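You operate a simulated robot arm through the tools that you are given. There is no shell and no other tool.

Carry out the task below with a simulated robot arm. There is one attempt and no reset: what you move stays moved.

TASK
Take the yellow lock out, bring the air on and set the pressure the chart gives.
Fine: lock down on the machine, blue button once; free the orange slider for the dial, lock it after. Where these are worked on the way, their far stop is far enough and under half their travel is too little: orange slider.

The check looks at the end state, three seconds after you hand in, the way a careful person would. Anything else that was tipped, shoved, dropped, spilled or broken makes it a failure.

THE ROBOT
A 7-joint arm with a two-finger parallel gripper, fixed in place. Base frame: the origin is at the foot of the arm, x ahead of it, y to its left, z up. Units: m, rad, N and s.
Its first joint turns from -2.897 to 2.897 rad. Payload 3.43 kg.
The tool frame sits at the grasp point between the pads (the TCP): z along the fingers, y along the line on which they close. The tips reach 0.034 m beyond it. Largest opening 0.128 m; finger width 0.024, thickness 0.012; the body of the gripper, 0.048 by 0.13 m, starts 0.096 m behind the TCP.
Orientation is that of the tool frame in the base frame, as a unit quaternion [w, x, y, z]. With the fingers straight down and closing along the base's y, the tool's x points along the base's -x, its y along +y and its z along -z.

THE INTERFACE
- The arm moves only by the tool play_rows. Its argument "plan" is a list of rows, each an object of numbers (a shift or turn left out is 0, a gripper value left out holds the last): "x", "y", "z": the shift along the base's x, y, z in m; "ax", "ay", "az": the turn, a rotation vector about the base's x, y, z in rad. In form: [{"x": .., "y": .., "z": .., "ax": .., "ay": .., "az": ..}, ...]. A call has 1 to 20 rows; each row is the pose to reach, as a shift and turn from the pose commanded when the call began. "claw" is the finger opening in m, from 0 to 0.128, set as the call begins (left out, the last holds). A row lasts 0.2 s, in which the tool goes at most 0.05 m and 0.15 rad; a call with a longer step from one row to the next is refused whole, and so is a gripper value outside its range. Where a pose cannot be reached the arm comes as near as it can. A force on the tool above 70 N (or 10 N above the force at the start of the call, whichever is more), or a blocked arm, ends the call early, and 0.2 s more pass. The fingers move at their own pace (about 0.153 m/s each) and stop on an object; they squeeze with about 34 N. The grip force told is the motor's: it shows also when the fingers shut on nothing. Time passes only in rows, and 0.2 s behind the last, so rows that repeat a pose let the fingers close. The reply holds the time, the measured pose of the TCP, the force on the tool along the base axes, the opening and the grip force, in the units named above and with some noise, with the torque about the TCP (base axes, N m) and any sound that the robot's microphone picked up, and new pictures: "show" is both (left out), scene, wrist or none.
- Cameras (640 x 400 px; columns grow to the right, rows downward): "scene" is fixed at [0.0487, 0.6511, 1.6404]; the picture's right is [-0.35, -0.94, 0.00], its down [-0.83, 0.31, -0.47] and it looks along [0.44, -0.16, -0.89] (base axes); focal length 214 px, centre (320, 200). "wrist" rides on the gripper at [0.076, -0.011, -0.16] in the tool frame; the picture's right is [0.15, 0.99, 0.00], its down [-0.88, 0.13, -0.46] and it looks along [-0.45, 0.07, 0.89] (tool axes); focal length 234 px, centre (320, 200). There is no depth. A picture from a camera that has moved, and an enlarged one, comes with that camera's place and axes in the base frame and with its lens.
- inspect(camera, box): a new picture of the part [left, top, right, bottom] of that camera's present view, enlarged. It takes no simulated time.
- sign_off(): hands the job in; it is judged then, once.

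Nothing tells you positions but the pictures and the camera data. Unless the task says otherwise, let go and move clear before handing in.

The tools are called after "Call:" as name(argument=value, ...) on one line, values as JSON. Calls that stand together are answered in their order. play_rows: Moves the arm, as the interface text tells. Its arguments: {"type":"object","properties":{"plan":{"type":"array","items":{"type":"object","properties":{"x":{"type":"number"},"y":{"type":"number"},"z":{"type":"number"},"ax":{"type":"number"},"ay":{"type":"number"},"az":{"type":"number"}}}},"claw":{"type":"number"},"show":{"type":"string","enum":["both","scene","wrist","none"]}},"required":["plan"]} The other tools are called the same way: inspect (camera, box) takes an enlarged picture of a part of a camera's view; sign_off () hands the job in.

At the start:

```text
t: 0.0
tcp_pos: [0.5349, 0.0196, 1.2456]
orientation: [-0.001, 0.001, 1.0, 0.0]
ft_force: [0.5, 0.0, 0.1]
moment: [0.0, 0.0, 0.01]
grip_width: 0.1279
grasp_force: 0.1
```

scene: 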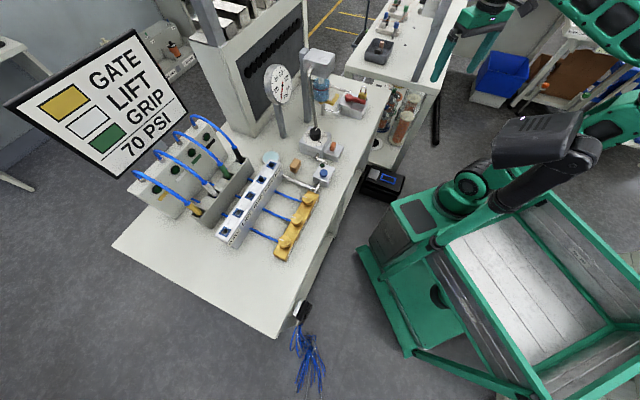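
wrist: 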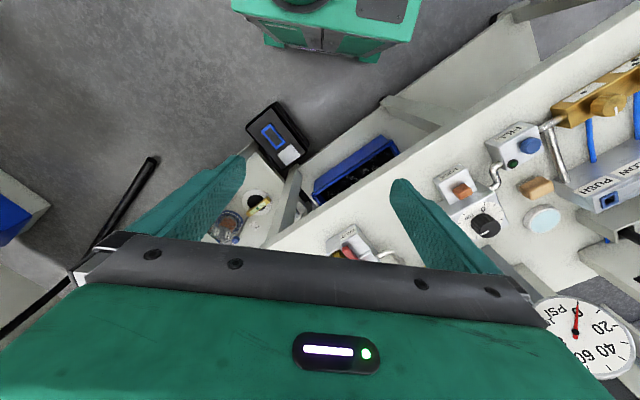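

I see a bench with a pneumatic manifold, blue tubes, a yellow locking bar, a gauge, a dial and a chart reading "GATE LIFT GRIP 70 PSI". I'll look closer before moving.

Call:
inspect(camera="scene", box=[200, 130, 360, 270])

Call:
inspect(camera="scene", box=[240, 40, 400, 190])

Call:
inspect(camera="scene", box=[0, 20, 250, 220])

Call:
inspect(camera="wrist", box=[400, 60, 640, 380])

```text
2.86 times, centred on (280, 200) of scene
camera zoom: at [0.0487, 0.6511, 1.6404], right [-0.35, -0.94, 0.0], down [-0.83, 0.31, -0.47], along [0.44, -0.16, -0.89], focal length 613 px, centre (434, 200)
```

zoom: 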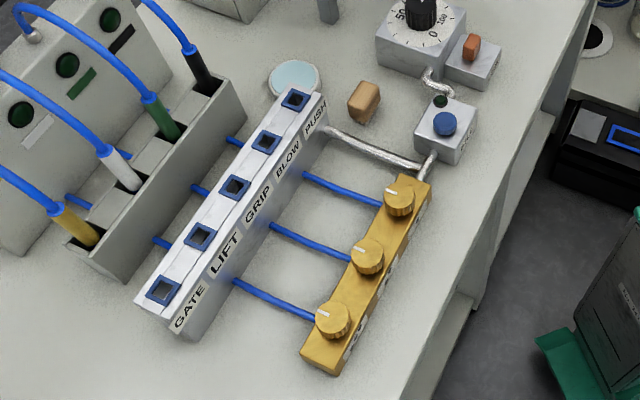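

```text
2.67 times, centred on (320, 115) of scene
camera zoom: at [0.0487, 0.6511, 1.6404], right [-0.35, -0.94, 0.0], down [-0.83, 0.31, -0.47], along [0.44, -0.16, -0.89], focal length 572 px, centre (320, 427)
```

zoom: 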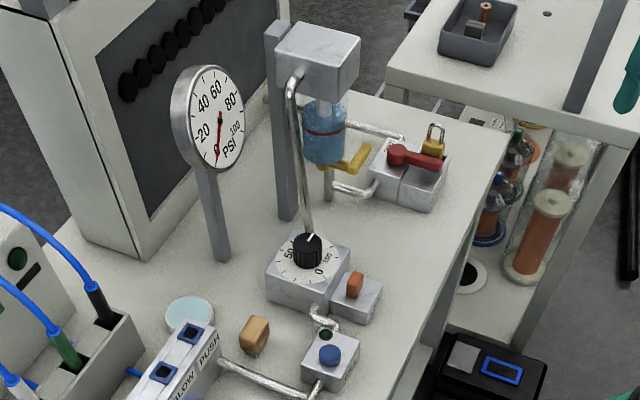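

```text
2.00 times, centred on (125, 120) of scene
camera zoom: at [0.0487, 0.6511, 1.6404], right [-0.35, -0.94, 0.0], down [-0.83, 0.31, -0.47], along [0.44, -0.16, -0.89], focal length 429 px, centre (710, 360)
```

zoom: 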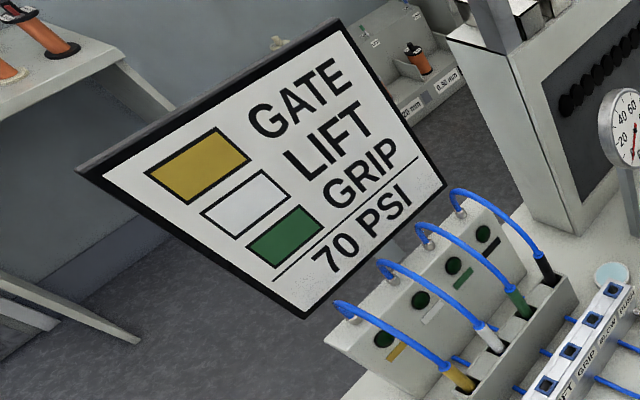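

```text
1.25 times, centred on (520, 220) of wrist
camera zoom: at [0.4601, 0.0104, 1.4052], right [-0.15, 0.99, 0.0], down [0.88, 0.13, 0.45], along [0.45, 0.07, -0.89], focal length 293 px, centre (70, 175)
```

zoom: 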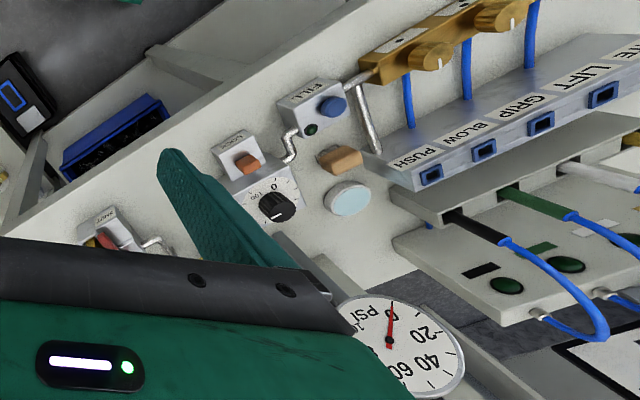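

The bench holds a red valve with the yellow padlock at roughly (0.89, 0.11, 0.92), a dial at (0.70, 0.43, 0.95), an orange slider at (0.635, 0.375, 0.91) and the blue FILL button at (0.51, 0.465, 0.92). I'll move the wrist camera over the valve at a safe height to see it better.

Call:
play_rows(plan=[{"x": 0.03, "y": 0.02}, {"x": 0.06, "y": 0.04}, {"x": 0.09, "y": 0.06}, {"x": 0.12, "y": 0.08}, {"x": 0.12, "y": 0.08}], show="both")

```text
t: 1.2
tcp_pos: [0.6392, 0.0989, 1.2537]
orientation: [0.006, 0.001, 1.0, 0.0]
ft_force: [-0.5, 0.0, -0.5]
moment: [-0.02, -0.02, -0.01]
grip_width: 0.1278
grasp_force: 0.1
camera wrist: at [0.562, 0.0894, 1.4126], right [-0.15, 0.99, 0.0], down [0.88, 0.13, 0.47], along [0.46, 0.07, -0.88], focal length 234 px, centre (320, 200)
```

scene: 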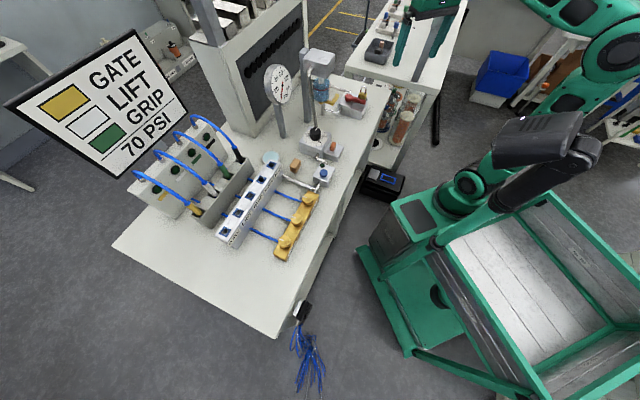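
wrist: 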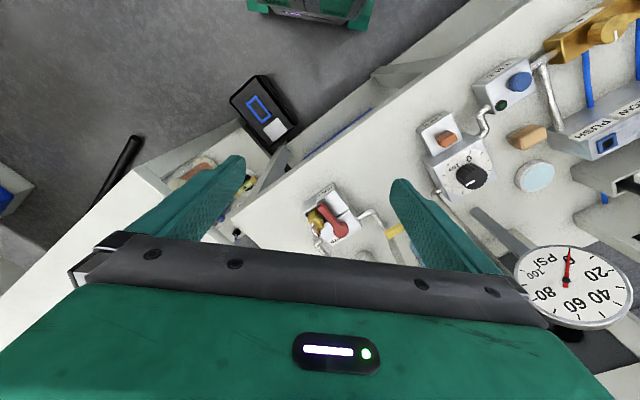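

The valve with the red handle and yellow padlock is now visible between the fingers. I'll zoom in on it and on the dial group.

Call:
inspect(camera="wrist", box=[260, 160, 420, 260])

Call:
inspect(camera="wrist", box=[400, 40, 640, 190])

Call:
inspect(camera="scene", box=[300, 60, 400, 130])

Call:
inspect(camera="scene", box=[280, 110, 360, 200])

```text
4.00 times, centred on (340, 210) of wrist
camera zoom: at [0.562, 0.0894, 1.4126], right [-0.15, 0.99, 0.0], down [0.88, 0.13, 0.47], along [0.46, 0.07, -0.88], focal length 937 px, centre (240, 160)
```

zoom: 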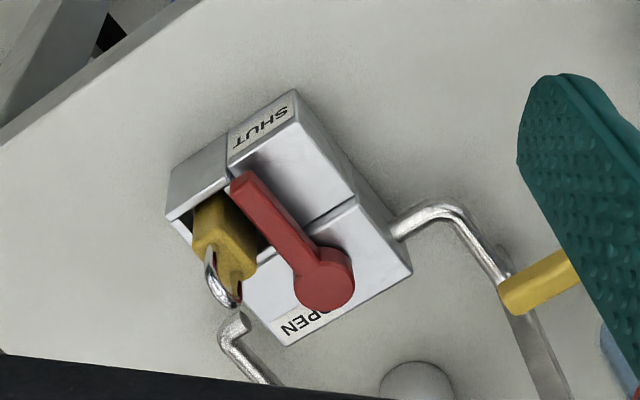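

```text
2.67 times, centred on (520, 115) of wrist
camera zoom: at [0.562, 0.0894, 1.4126], right [-0.15, 0.99, 0.0], down [0.88, 0.13, 0.47], along [0.46, 0.07, -0.88], focal length 624 px, centre (-213, 427)
```

zoom: 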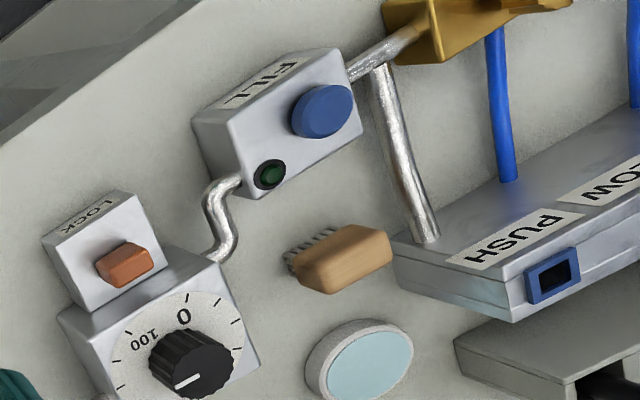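

```text
5.71 times, centred on (350, 95) of scene
camera zoom: at [0.0487, 0.6511, 1.6404], right [-0.35, -0.94, 0.0], down [-0.83, 0.31, -0.47], along [0.44, -0.16, -0.89], focal length 1226 px, centre (149, 800)
```

zoom: 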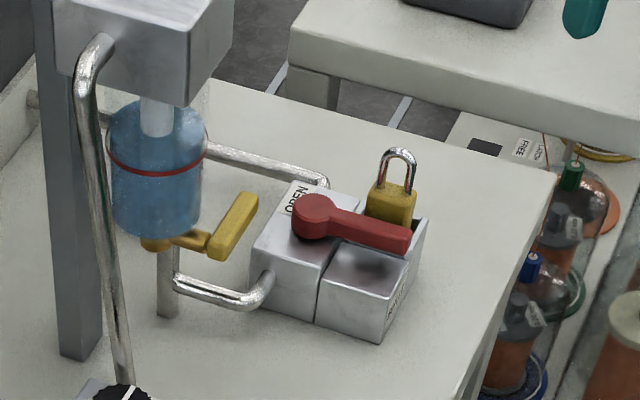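

```text
4.44 times, centred on (320, 155) of scene
camera zoom: at [0.0487, 0.6511, 1.6404], right [-0.35, -0.94, 0.0], down [-0.83, 0.31, -0.47], along [0.44, -0.16, -0.89], focal length 953 px, centre (320, 400)
```

zoom: 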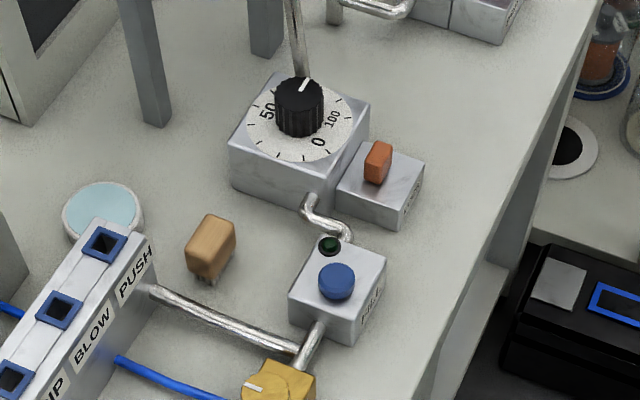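

The padlock stands in a slot beside the red lever at about (0.87, 0.127), with its body from z≈0.915 to 0.957 and its shackle top near 0.988. The bench is turned about 45°, so I'll turn the tool 45° and move closer for a good look at the valve.

Call:
play_rows(plan=[{"x": 0.024, "y": -0.005, "z": -0.016, "az": 0.131}, {"x": 0.048, "y": -0.01, "z": -0.032, "az": 0.262}, {"x": 0.072, "y": -0.015, "z": -0.048, "az": 0.393}, {"x": 0.096, "y": -0.02, "z": -0.064, "az": 0.524}, {"x": 0.12, "y": -0.025, "z": -0.08, "az": 0.655}, {"x": 0.145, "y": -0.03, "z": -0.096, "az": 0.785}, {"x": 0.145, "y": -0.03, "z": -0.096, "az": 0.785}], show="both")

```text
t: 2.8
tcp_pos: [0.7869, 0.0705, 1.1548]
orientation: [0.006, -0.383, 0.924, 0.002]
ft_force: [-0.1, -0.1, 0.2]
moment: [0.04, 0.01, 0.0]
grip_width: 0.1279
grasp_force: 0.0
camera wrist: at [0.7412, 0.0081, 1.3143], right [-0.8, 0.6, 0.0], down [0.53, 0.71, 0.47], along [0.28, 0.38, -0.88], focal length 234 px, centre (320, 200)
```

scene: 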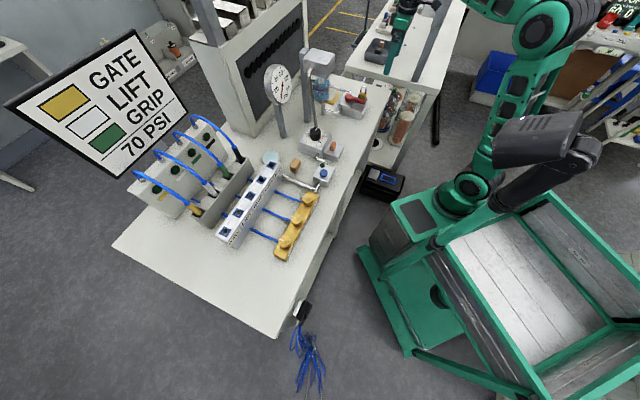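
wrist: 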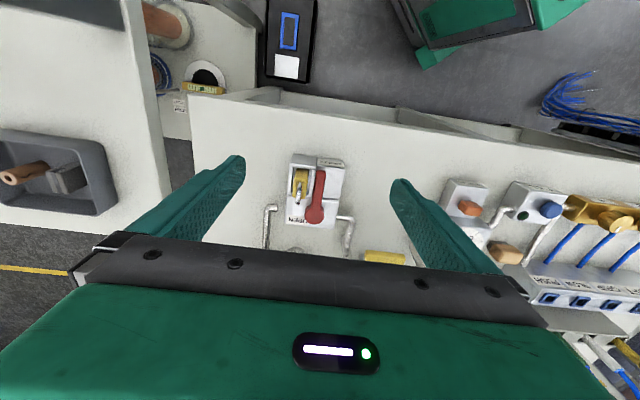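

The valve is centred in the wrist view, with the lock beside the lever. I'll zoom in on it.

Call:
inspect(camera="wrist", box=[260, 140, 380, 250])

Call:
inspect(camera="wrist", box=[420, 160, 620, 290])

Call:
inspect(camera="wrist", box=[240, 200, 440, 270])

```text
3.64 times, centred on (320, 195) of wrist
camera zoom: at [0.7412, 0.0081, 1.3143], right [-0.8, 0.6, 0.0], down [0.53, 0.71, 0.47], along [0.28, 0.38, -0.88], focal length 852 px, centre (320, 218)
```

zoom: 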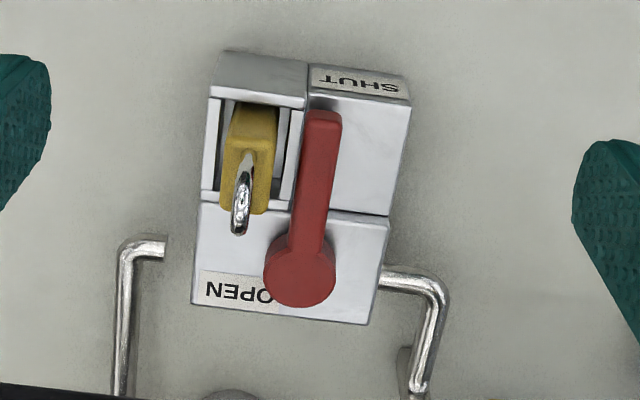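

```text
3.08 times, centred on (520, 225) of wrist
camera zoom: at [0.7412, 0.0081, 1.3143], right [-0.8, 0.6, 0.0], down [0.53, 0.71, 0.47], along [0.28, 0.38, -0.88], focal length 720 px, centre (-295, 123)
```

zoom: 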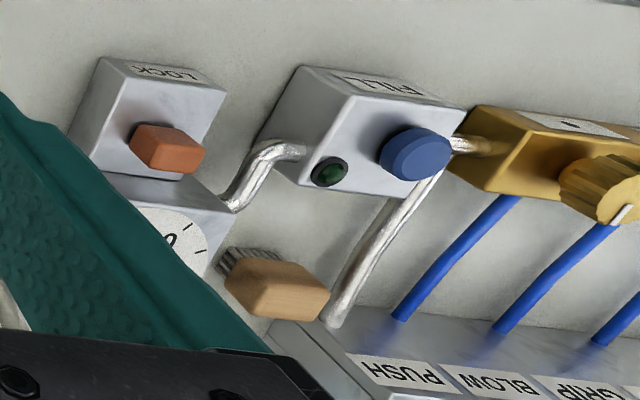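

```text
3.20 times, centred on (340, 235) of wrist
camera zoom: at [0.7412, 0.0081, 1.3143], right [-0.8, 0.6, 0.0], down [0.53, 0.71, 0.47], along [0.28, 0.38, -0.88], focal length 749 px, centre (256, 88)
```

zoom: 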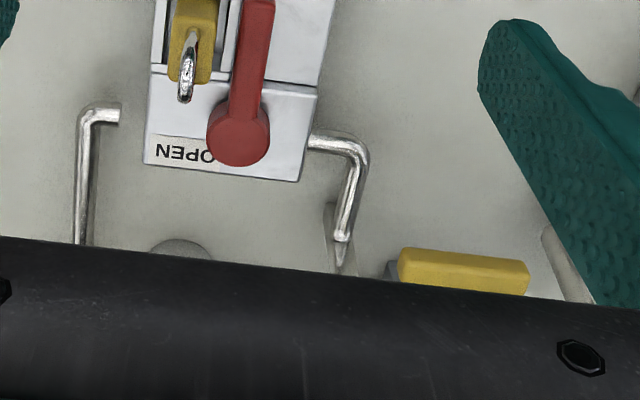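

The valve's SHUT label is toward the operator and OPEN is toward the far end, with the padlock blocking that swing. I'll look more closely at the lock.

Call:
inspect(camera="wrist", box=[284, 160, 332, 208])

Call:
inspect(camera="scene", box=[340, 75, 385, 125])

Call:
inspect(camera="scene", box=[260, 30, 400, 130])

```text
8.33 times, centred on (308, 184) of wrist
camera zoom: at [0.7412, 0.0081, 1.3143], right [-0.8, 0.6, 0.0], down [0.53, 0.71, 0.47], along [0.28, 0.38, -0.88], focal length 1951 px, centre (420, 333)
```

zoom: 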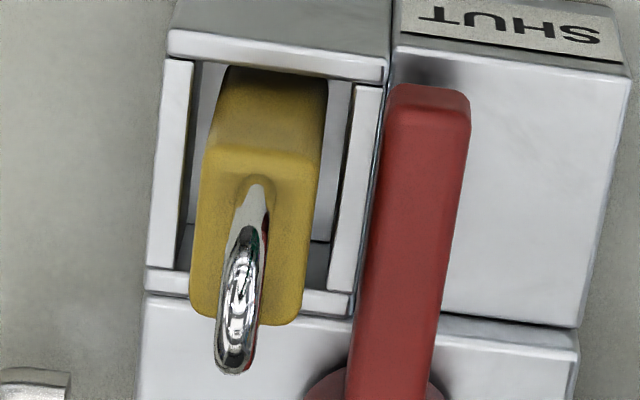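

```text
8.00 times, centred on (362, 100) of scene
camera zoom: at [0.0487, 0.6511, 1.6404], right [-0.35, -0.94, 0.0], down [-0.83, 0.31, -0.47], along [0.44, -0.16, -0.89], focal length 1716 px, centre (-20, 1000)
```

zoom: 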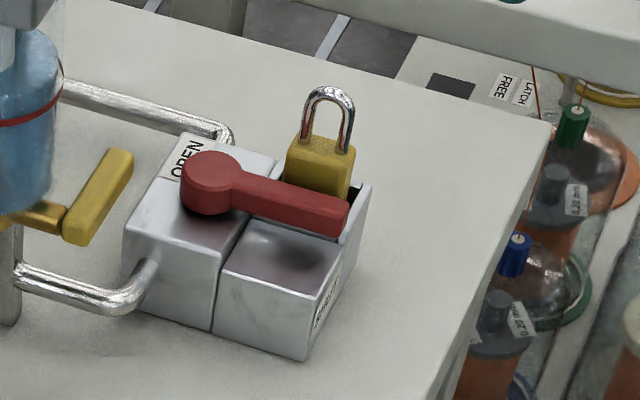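

```text
4.00 times, centred on (330, 80) of scene
camera zoom: at [0.0487, 0.6511, 1.6404], right [-0.35, -0.94, 0.0], down [-0.83, 0.31, -0.47], along [0.44, -0.16, -0.89], focal length 858 px, centre (280, 680)
```

zoom: 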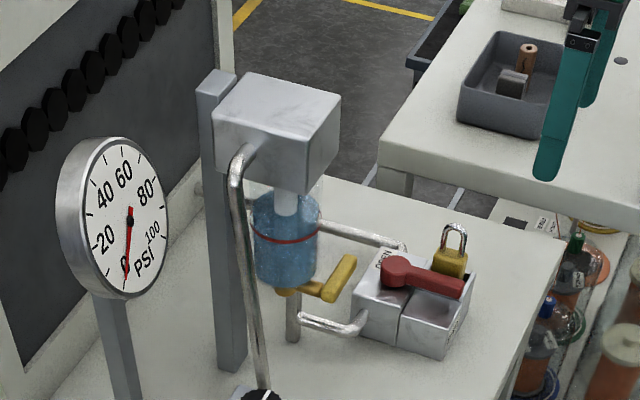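

The lock body's top is at about (0.870, 0.125, 0.955), its shackle top at z≈0.99, and it sits in an open well right beside the lever. I'll hover above it with the fingers narrowed.

Call:
play_rows(plan=[{"x": 0.02, "y": 0.0135, "z": -0.02}, {"x": 0.04, "y": 0.027, "z": -0.04}, {"x": 0.06, "y": 0.04, "z": -0.06}, {"x": 0.0827, "y": 0.0543, "z": -0.08}, {"x": 0.0827, "y": 0.0543, "z": -0.08}, {"x": 0.0827, "y": 0.0543, "z": -0.08}], claw=0.06, show="both")

```text
t: 4.2
tcp_pos: [0.8673, 0.1227, 1.0767]
orientation: [0.005, -0.382, 0.924, 0.003]
ft_force: [0.0, 0.3, 1.8]
moment: [0.02, 0.0, 0.04]
grip_width: 0.0603
grasp_force: 0.1
camera wrist: at [0.8215, 0.0615, 1.2356], right [-0.8, 0.6, 0.0], down [0.53, 0.71, 0.47], along [0.28, 0.37, -0.88], focal length 234 px, centre (320, 200)
```

scene: 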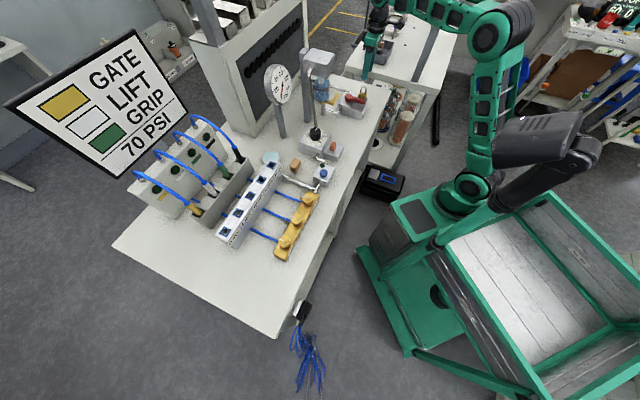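
wrist: 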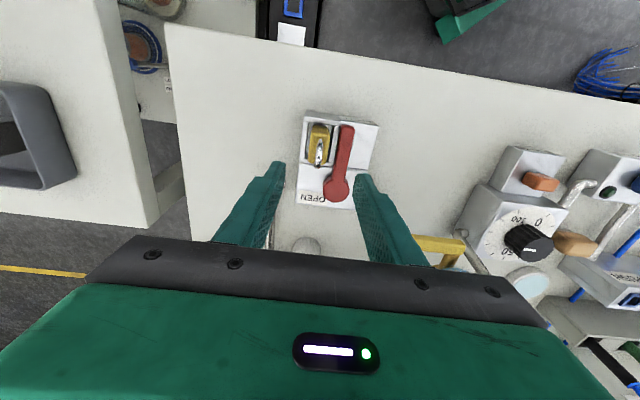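

The gripper is now above the valve. I'll check the alignment of the fingers with the shackle.

Call:
inspect(camera="wrist", box=[260, 100, 400, 220])

Call:
inspect(camera="scene", box=[330, 20, 410, 120])

Call:
inspect(camera="wrist", box=[460, 130, 640, 290])

```text
3.33 times, centred on (330, 160) of wrist
camera zoom: at [0.8215, 0.0615, 1.2356], right [-0.8, 0.6, 0.0], down [0.53, 0.71, 0.47], along [0.28, 0.37, -0.88], focal length 781 px, centre (287, 333)
```

zoom: 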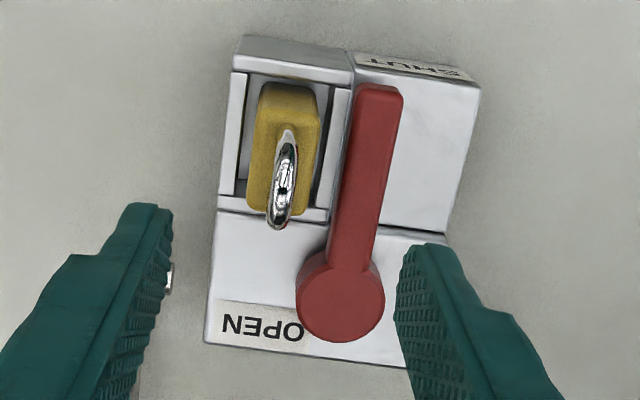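

```text
4.00 times, centred on (370, 70) of scene
camera zoom: at [0.0487, 0.6511, 1.6404], right [-0.35, -0.94, 0.0], down [-0.83, 0.31, -0.47], along [0.44, -0.16, -0.89], focal length 858 px, centre (120, 720)
```

zoom: 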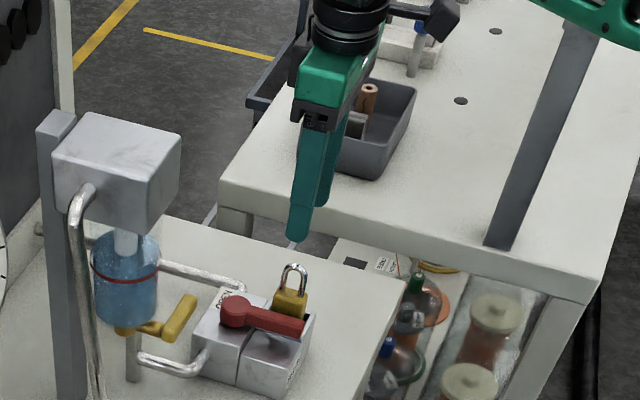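

```text
2.50 times, centred on (550, 210) of wrist
camera zoom: at [0.8215, 0.0615, 1.2356], right [-0.8, 0.6, 0.0], down [0.53, 0.71, 0.47], along [0.28, 0.37, -0.88], focal length 585 px, centre (-255, 175)
```

zoom: 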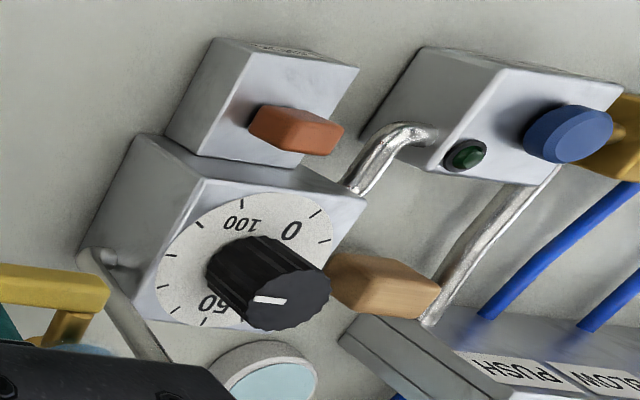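

The fingers straddle the shackle well in the closing direction. I'll go down so the tips stop just above the lock body and clear of the lever.

Call:
play_rows(plan=[{"x": 0.0025, "y": 0.0018, "z": -0.02}, {"x": 0.0025, "y": 0.0018, "z": -0.04}, {"x": 0.0025, "y": 0.0018, "z": -0.06}, {"x": 0.0025, "y": 0.0018, "z": -0.075}, {"x": 0.0025, "y": 0.0018, "z": -0.08}, {"x": 0.0025, "y": 0.0018, "z": -0.08}], show="both")

```text
t: 5.6
tcp_pos: [0.8695, 0.1274, 0.9958]
orientation: [0.005, -0.382, 0.924, 0.004]
ft_force: [0.0, 0.7, 0.0]
moment: [-0.01, -0.01, 0.01]
grip_width: 0.0602
grasp_force: 0.0
camera wrist: at [0.8238, 0.0658, 1.1541], right [-0.8, 0.6, 0.0], down [0.53, 0.71, 0.47], along [0.28, 0.37, -0.88], focal length 234 px, centre (320, 200)
```

scene: 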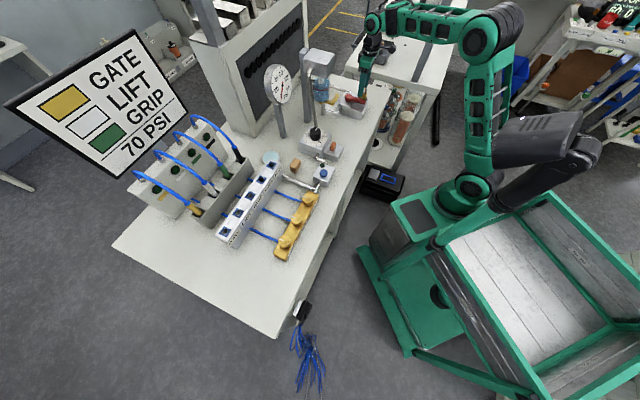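
wrist: 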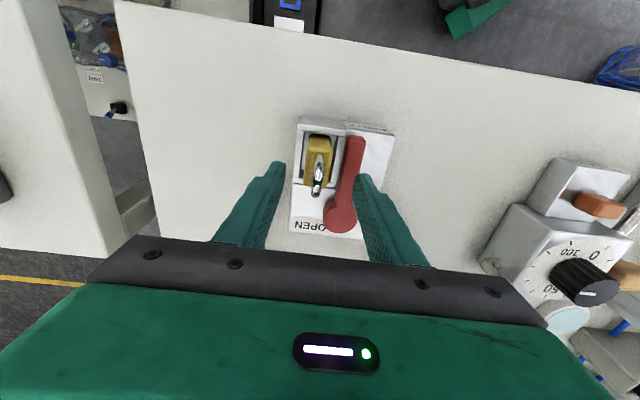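

Call:
inspect(camera="wrist", box=[250, 100, 410, 250])

Call:
inspect(camera="scene", box=[335, 50, 385, 120])

```text
2.67 times, centred on (330, 175) of wrist
camera zoom: at [0.8238, 0.0658, 1.1541], right [-0.8, 0.6, 0.0], down [0.53, 0.71, 0.47], along [0.28, 0.37, -0.88], focal length 624 px, centre (293, 267)
```

zoom: 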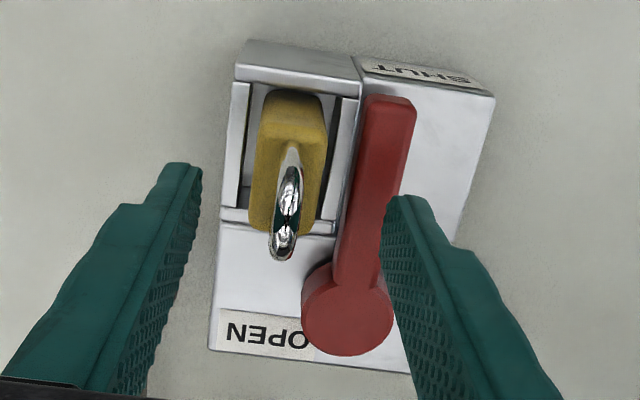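

```text
5.71 times, centred on (360, 85) of scene
camera zoom: at [0.0487, 0.6511, 1.6404], right [-0.35, -0.94, 0.0], down [-0.83, 0.31, -0.47], along [0.44, -0.16, -0.89], focal length 1226 px, centre (91, 857)
```

zoom: 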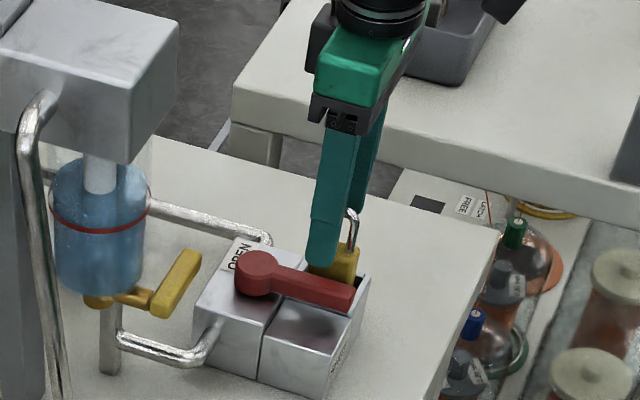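

The fingertips are about 7 mm above the lock body, on both sides of the shackle. I'll close on it now.

Call:
play_rows(plan=[{"z": -0.002}, {"z": -0.002}, {"z": -0.002}, {"z": -0.002}], claw=0.0, show="both")

```text
t: 6.6
tcp_pos: [0.8717, 0.1278, 0.9944]
orientation: [0.005, -0.382, 0.924, 0.003]
ft_force: [-1.0, 0.4, 4.3]
moment: [0.03, 0.06, 0.0]
grip_width: 0.0071
grasp_force: 34.1
camera wrist: at [0.8237, 0.0656, 1.1524], right [-0.8, 0.6, 0.0], down [0.53, 0.71, 0.47], along [0.28, 0.37, -0.88], focal length 234 px, centre (320, 200)
```

scene: 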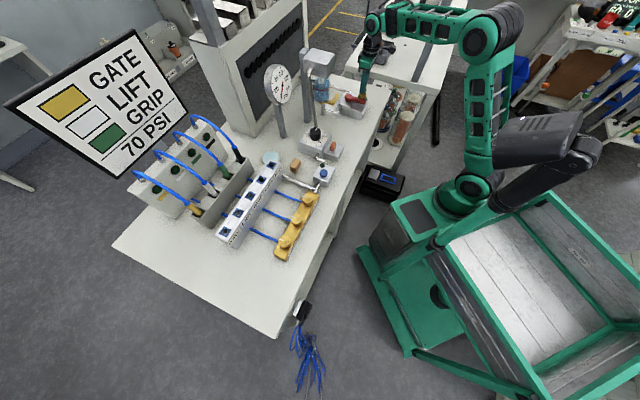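
wrist: 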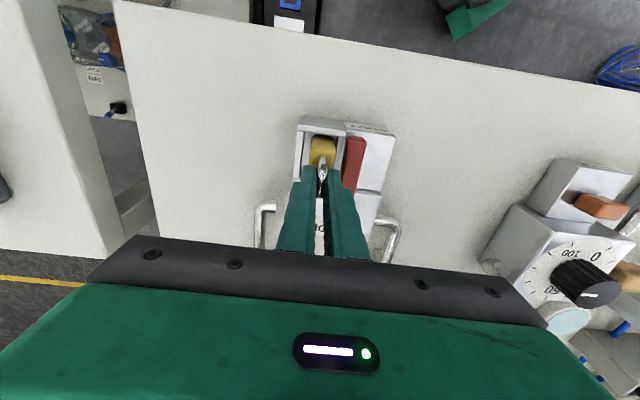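

The fingers hold the shackle (7 mm opening, 34 N). Now I'll lift it straight up out of the well.

Call:
play_rows(plan=[{"z": 0.015}, {"z": 0.03}, {"z": 0.05}, {"z": 0.07}, {"z": 0.09}, {"z": 0.1}, {"z": 0.1}], show="both")

```text
t: 8.2
tcp_pos: [0.8692, 0.1249, 1.094]
orientation: [0.005, -0.382, 0.924, 0.004]
ft_force: [0.8, 0.1, -1.3]
moment: [-0.01, -0.01, 0.0]
grip_width: 0.007
grasp_force: 33.7
camera wrist: at [0.8235, 0.0635, 1.2527], right [-0.8, 0.6, 0.0], down [0.53, 0.71, 0.47], along [0.28, 0.37, -0.88], focal length 234 px, centre (320, 200)
```

scene: 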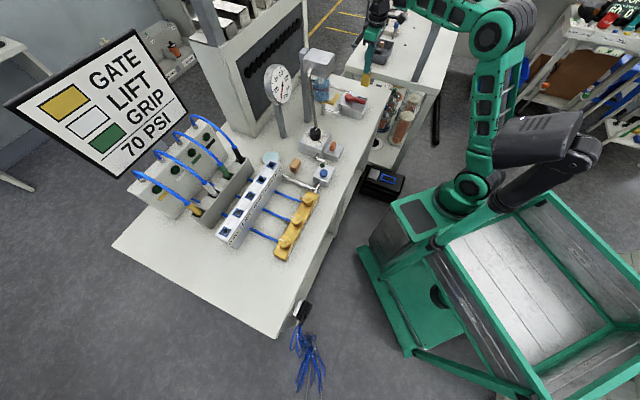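
wrist: 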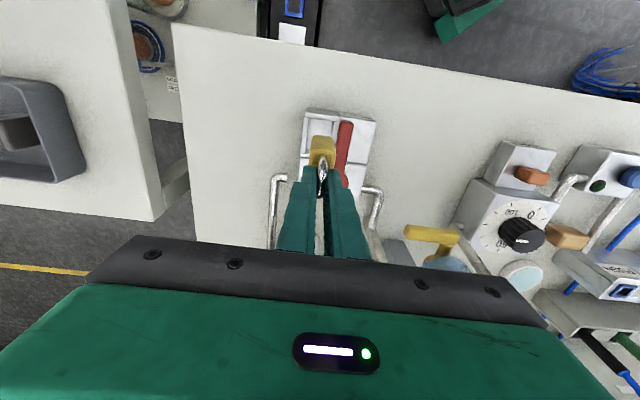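

Call:
inspect(camera="scene", box=[330, 40, 420, 130])

Call:
inspect(camera="wrist", box=[180, 80, 400, 240])

Call:
inspect(camera="wrist", box=[390, 130, 640, 300])

```text
4.44 times, centred on (375, 85) of scene
camera zoom: at [0.0487, 0.6511, 1.6404], right [-0.35, -0.94, 0.0], down [-0.83, 0.31, -0.47], along [0.44, -0.16, -0.89], focal length 953 px, centre (76, 711)
```

zoom: 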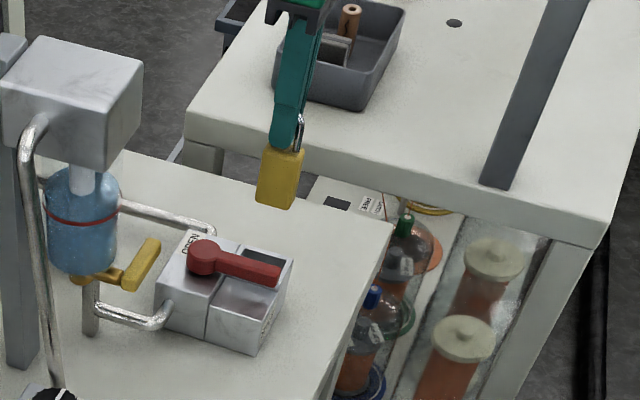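

```text
2.50 times, centred on (290, 160) of wrist
camera zoom: at [0.8235, 0.0635, 1.2527], right [-0.8, 0.6, 0.0], down [0.53, 0.71, 0.47], along [0.28, 0.37, -0.88], focal length 585 px, centre (395, 300)
```

zoom: 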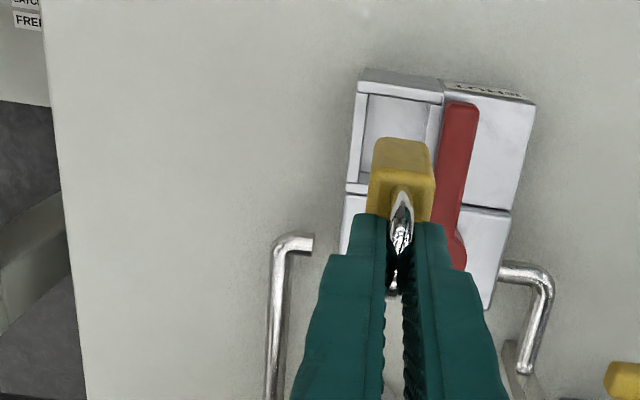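

```text
2.35 times, centred on (515, 215) of wrist
camera zoom: at [0.8235, 0.0635, 1.2527], right [-0.8, 0.6, 0.0], down [0.53, 0.71, 0.47], along [0.28, 0.37, -0.88], focal length 551 px, centre (-139, 165)
```

zoom: 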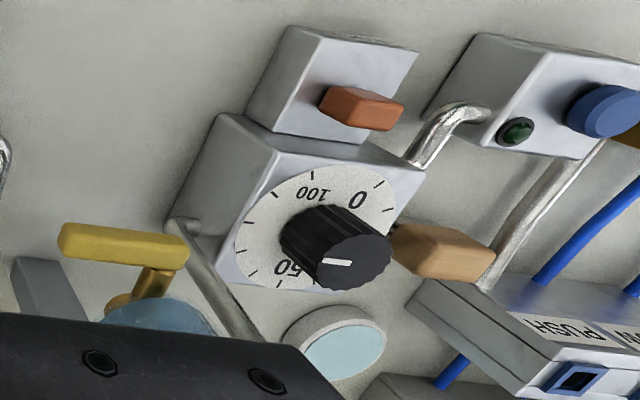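

The padlock is out of its well and held. I'll carry it to the clear deck area to the right of the valve, about (0.905, 0.03), to stand it on the bench.

Call:
play_rows(plan=[{"x": 0.009, "y": -0.024, "z": 0.0}, {"x": 0.018, "y": -0.048, "z": 0.0}, {"x": 0.027, "y": -0.072, "z": 0.0}, {"x": 0.036, "y": -0.095, "z": -0.01}, {"x": 0.036, "y": -0.095, "z": -0.05}, {"x": 0.036, "y": -0.095, "z": -0.085}, {"x": 0.036, "y": -0.095, "z": -0.1}, {"x": 0.036, "y": -0.095, "z": -0.1}], show="both")

```text
t: 10.0
tcp_pos: [0.9072, 0.0287, 0.9914]
orientation: [0.006, -0.381, 0.924, 0.003]
ft_force: [0.8, 0.1, 0.2]
moment: [-0.01, 0.01, -0.04]
grip_width: 0.0072
grasp_force: 34.6
camera wrist: at [0.8595, -0.0316, 1.1507], right [-0.8, 0.6, 0.0], down [0.53, 0.71, 0.47], along [0.28, 0.37, -0.88], focal length 234 px, centre (320, 200)
```

scene: 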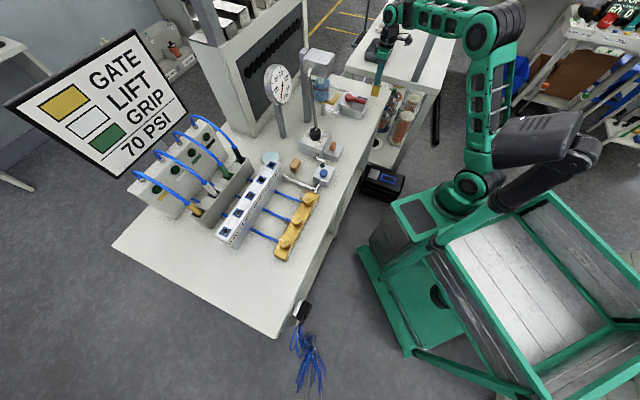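
wrist: 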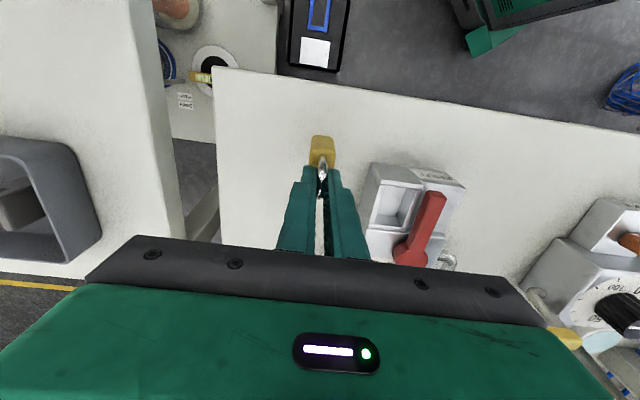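

The lock hangs over clear deck. I'll lower it in small steps until it touches.

Call:
play_rows(plan=[{"z": -0.005}, {"z": -0.01}, {"z": -0.015}, {"z": -0.02}, {"z": -0.02}], show="both")

Call:
inspect(camera="scene", box=[340, 40, 420, 120])

Call:
inspect(camera="wrist", box=[260, 100, 400, 220])

```text
t: 11.2
tcp_pos: [0.9051, 0.0326, 0.9736]
orientation: [0.005, -0.382, 0.924, 0.003]
ft_force: [-0.1, 0.0, -1.9]
moment: [0.03, -0.05, -0.02]
grip_width: 0.0072
grasp_force: 34.1
camera wrist: at [0.8598, -0.0299, 1.1322], right [-0.8, 0.6, 0.0], down [0.53, 0.71, 0.47], along [0.28, 0.37, -0.88], focal length 234 px, centre (320, 200)
```

scene: 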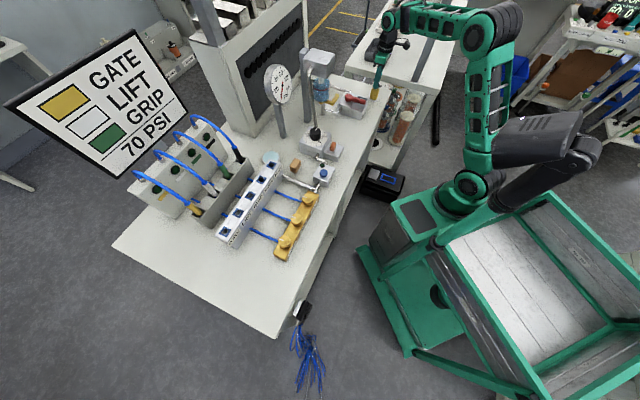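
wrist: 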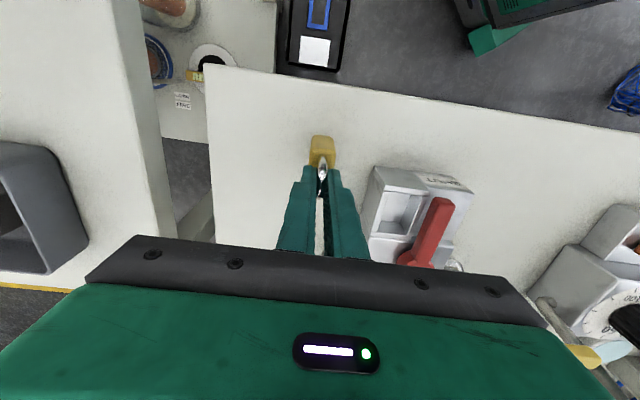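

```text
5.00 times, centred on (380, 80) of scene
camera zoom: at [0.0487, 0.6511, 1.6404], right [-0.35, -0.94, 0.0], down [-0.83, 0.31, -0.47], along [0.44, -0.16, -0.89], focal length 1072 px, centre (20, 800)
```

zoom: 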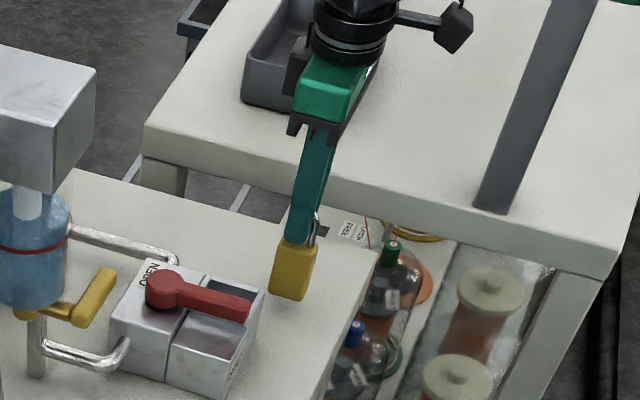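

```text
3.33 times, centred on (330, 160) of wrist
camera zoom: at [0.8598, -0.0299, 1.1322], right [-0.8, 0.6, 0.0], down [0.53, 0.71, 0.47], along [0.28, 0.37, -0.88], focal length 781 px, centre (287, 333)
```

zoom: 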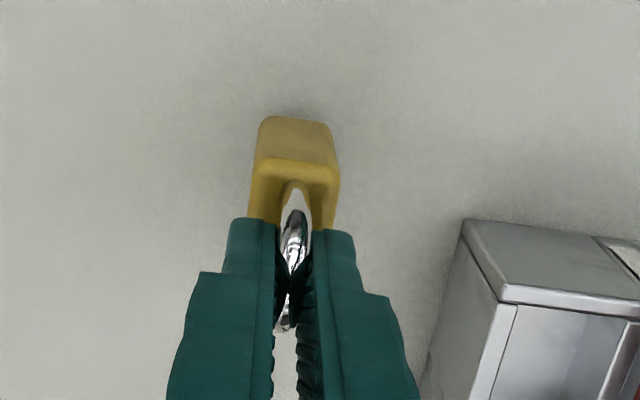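

No contact yet and there's a small shadow beneath the lock. I'll keep lowering gently.

Call:
play_rows(plan=[{"z": -0.003}, {"z": -0.006}, {"z": -0.009}, {"z": -0.012}, {"z": -0.012}], show="none")

Call:
inspect(camera="wrist", box=[260, 100, 400, 220])

Call:
inspect(camera="scene", box=[340, 60, 400, 120])

```text
t: 12.4
tcp_pos: [0.9056, 0.0311, 0.9614]
orientation: [0.005, -0.382, 0.924, 0.004]
ft_force: [0.3, -0.3, -0.7]
moment: [0.01, 0.0, 0.01]
grip_width: 0.0071
grasp_force: 34.2
```

```text
3.33 times, centred on (330, 160) of wrist
camera zoom: at [0.8595, -0.0298, 1.1198], right [-0.8, 0.6, 0.0], down [0.53, 0.71, 0.47], along [0.28, 0.37, -0.88], focal length 781 px, centre (287, 333)
```

zoom: 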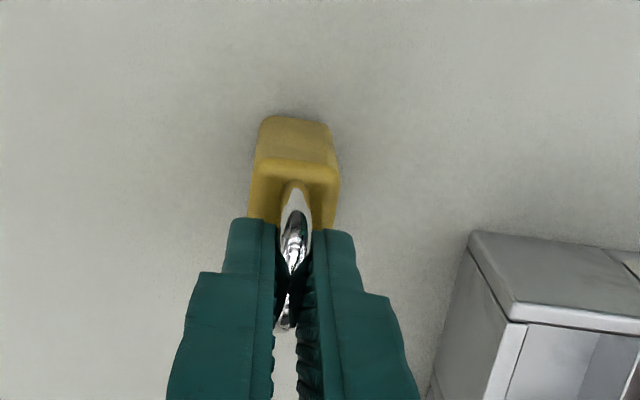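

```text
6.67 times, centred on (370, 90) of scene
camera zoom: at [0.0487, 0.6511, 1.6404], right [-0.35, -0.94, 0.0], down [-0.83, 0.31, -0.47], along [0.44, -0.16, -0.89], focal length 1430 px, centre (-13, 933)
```

zoom: 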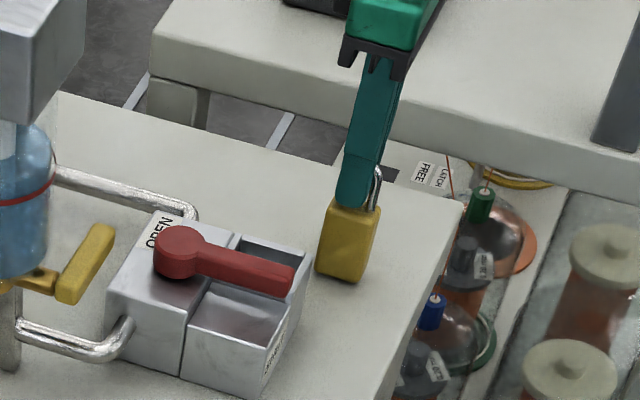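

The shadow is closing up under the lock. I'll lower a few more millimetres at a time and watch the force.

Call:
play_rows(plan=[{"z": -0.002}, {"z": -0.004}, {"z": -0.006}, {"z": -0.006}], show="none")

Call:
inspect(camera="wrist", box=[260, 100, 400, 220])

Call:
inspect(camera="scene", box=[350, 70, 400, 120])

```text
t: 13.4
tcp_pos: [0.906, 0.0302, 0.9586]
orientation: [0.007, -0.383, 0.924, 0.002]
ft_force: [1.2, 2.6, 29.5]
moment: [0.16, 0.01, -0.01]
grip_width: 0.0075
grasp_force: 34.1
```

```text
3.33 times, centred on (330, 160) of wrist
camera zoom: at [0.8584, -0.0302, 1.1163], right [-0.8, 0.6, 0.0], down [0.53, 0.71, 0.47], along [0.28, 0.37, -0.88], focal length 781 px, centre (287, 333)
```

zoom: 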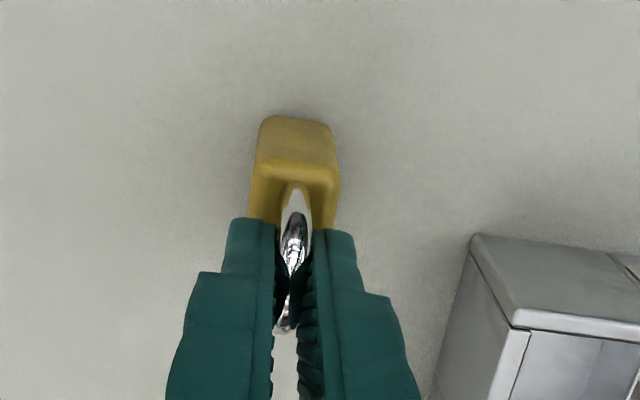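

```text
8.00 times, centred on (375, 95) of scene
camera zoom: at [0.0487, 0.6511, 1.6404], right [-0.35, -0.94, 0.0], down [-0.83, 0.31, -0.47], along [0.44, -0.16, -0.89], focal length 1716 px, centre (-120, 1040)
```

zoom: 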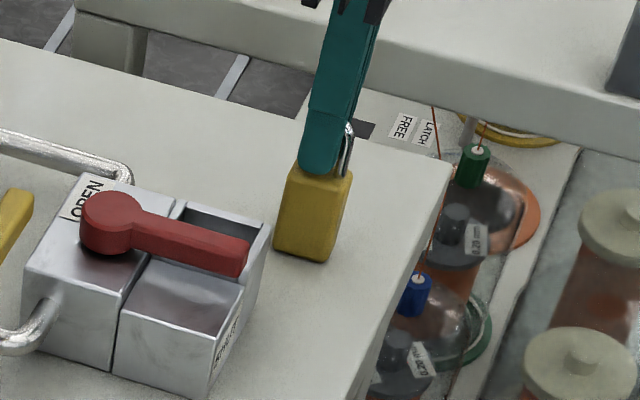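

Contact is confirmed (about 30 N upward), so the lock stands on the deck. I'll relieve the pressure a little, then open the fingers.

Call:
play_rows(plan=[{"z": 0.002}, {"z": 0.002}], show="none")

```text
t: 14.0
tcp_pos: [0.905, 0.0311, 0.9584]
orientation: [0.006, -0.382, 0.924, 0.003]
ft_force: [4.8, 2.3, 13.2]
moment: [0.45, -0.65, -0.01]
grip_width: 0.0075
grasp_force: 34.0
```

Call:
play_rows(plan=[{"z": 0.001}, {"z": 0.001}], show="none")

```text
t: 14.6
tcp_pos: [0.9063, 0.0315, 0.9581]
orientation: [0.003, -0.382, 0.924, 0.003]
ft_force: [-1.0, 0.5, 0.8]
moment: [0.07, 0.01, 0.01]
grip_width: 0.0073
grasp_force: 34.0
```

The vertical force is near zero with the lock resting on the deck. I'll open the fingers now.

Call:
play_rows(plan=[{"z": 0.0}, {"z": 0.0}, {"z": 0.0}], claw=0.05, show="wrist")

Call:
inspect(camera="wrist", box=[260, 100, 400, 220])

Call:
inspect(camera="scene", box=[350, 70, 400, 120])

```text
t: 15.4
tcp_pos: [0.9042, 0.0303, 0.9605]
orientation: [0.005, -0.382, 0.924, 0.003]
ft_force: [-0.2, 0.5, -0.5]
moment: [0.02, 0.02, 0.02]
grip_width: 0.0497
grasp_force: 0.0
camera wrist: at [0.8593, -0.0304, 1.1175], right [-0.8, 0.6, 0.0], down [0.53, 0.71, 0.47], along [0.28, 0.37, -0.88], focal length 234 px, centre (320, 200)
```

wrist: 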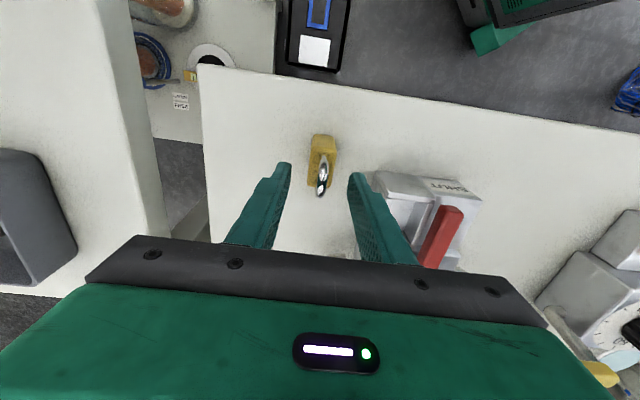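

```text
3.33 times, centred on (330, 160) of wrist
camera zoom: at [0.8593, -0.0304, 1.1175], right [-0.8, 0.6, 0.0], down [0.53, 0.71, 0.47], along [0.28, 0.37, -0.88], focal length 781 px, centre (287, 333)
```

zoom: 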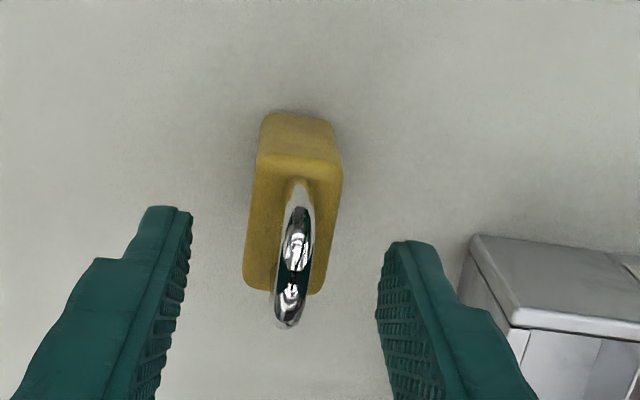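

```text
8.00 times, centred on (375, 95) of scene
camera zoom: at [0.0487, 0.6511, 1.6404], right [-0.35, -0.94, 0.0], down [-0.83, 0.31, -0.47], along [0.44, -0.16, -0.89], focal length 1716 px, centre (-120, 1040)
```

zoom: 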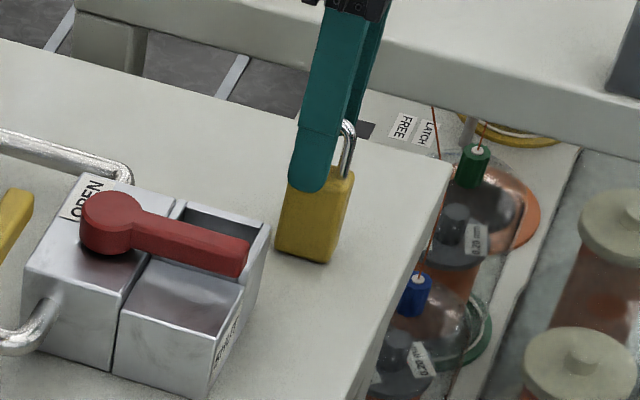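

The lock stands upright on the deck to the right of the valve. I'll lift clear straight up, close the fingers, and go to the left side of the lever (lever top z≈0.94, block top z≈0.909).

Call:
play_rows(plan=[{"z": 0.02}, {"z": 0.045}, {"z": 0.075}, {"z": 0.1}, {"z": 0.1}], show="wrist")

Call:
inspect(camera="wrist", box=[270, 120, 470, 260])

Call:
inspect(camera="scene", box=[340, 60, 400, 120])

```text
t: 16.6
tcp_pos: [0.9065, 0.0302, 1.0596]
orientation: [0.004, -0.383, 0.924, 0.004]
ft_force: [-0.8, -0.7, -1.2]
moment: [0.0, 0.02, -0.03]
grip_width: 0.0501
grasp_force: 0.0
camera wrist: at [0.8598, -0.0307, 1.2178], right [-0.8, 0.6, 0.0], down [0.53, 0.71, 0.47], along [0.28, 0.37, -0.88], focal length 234 px, centre (320, 200)
```

wrist: 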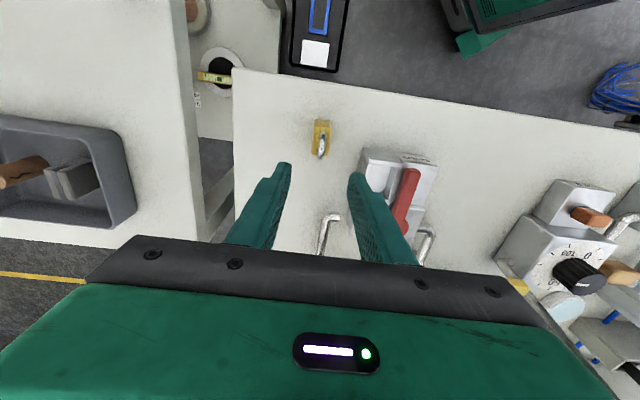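

```text
2.86 times, centred on (370, 190) of wrist
camera zoom: at [0.8598, -0.0307, 1.2178], right [-0.8, 0.6, 0.0], down [0.53, 0.71, 0.47], along [0.28, 0.37, -0.88], focal length 669 px, centre (177, 229)
```

zoom: 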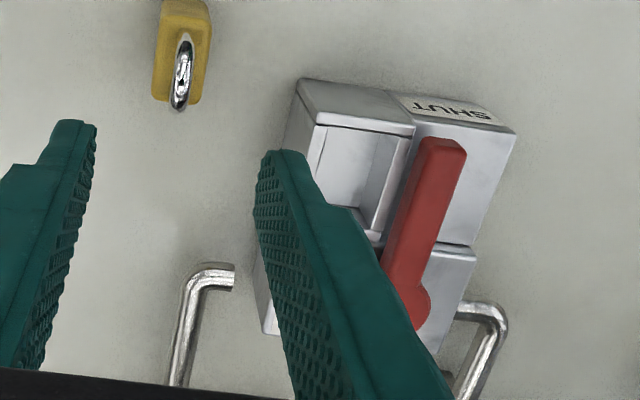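

```text
6.67 times, centred on (370, 90) of scene
camera zoom: at [0.0487, 0.6511, 1.6404], right [-0.35, -0.94, 0.0], down [-0.83, 0.31, -0.47], along [0.44, -0.16, -0.89], focal length 1430 px, centre (-13, 933)
```

zoom: 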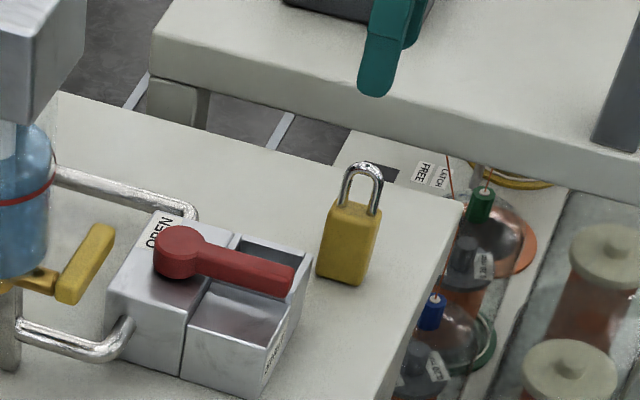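

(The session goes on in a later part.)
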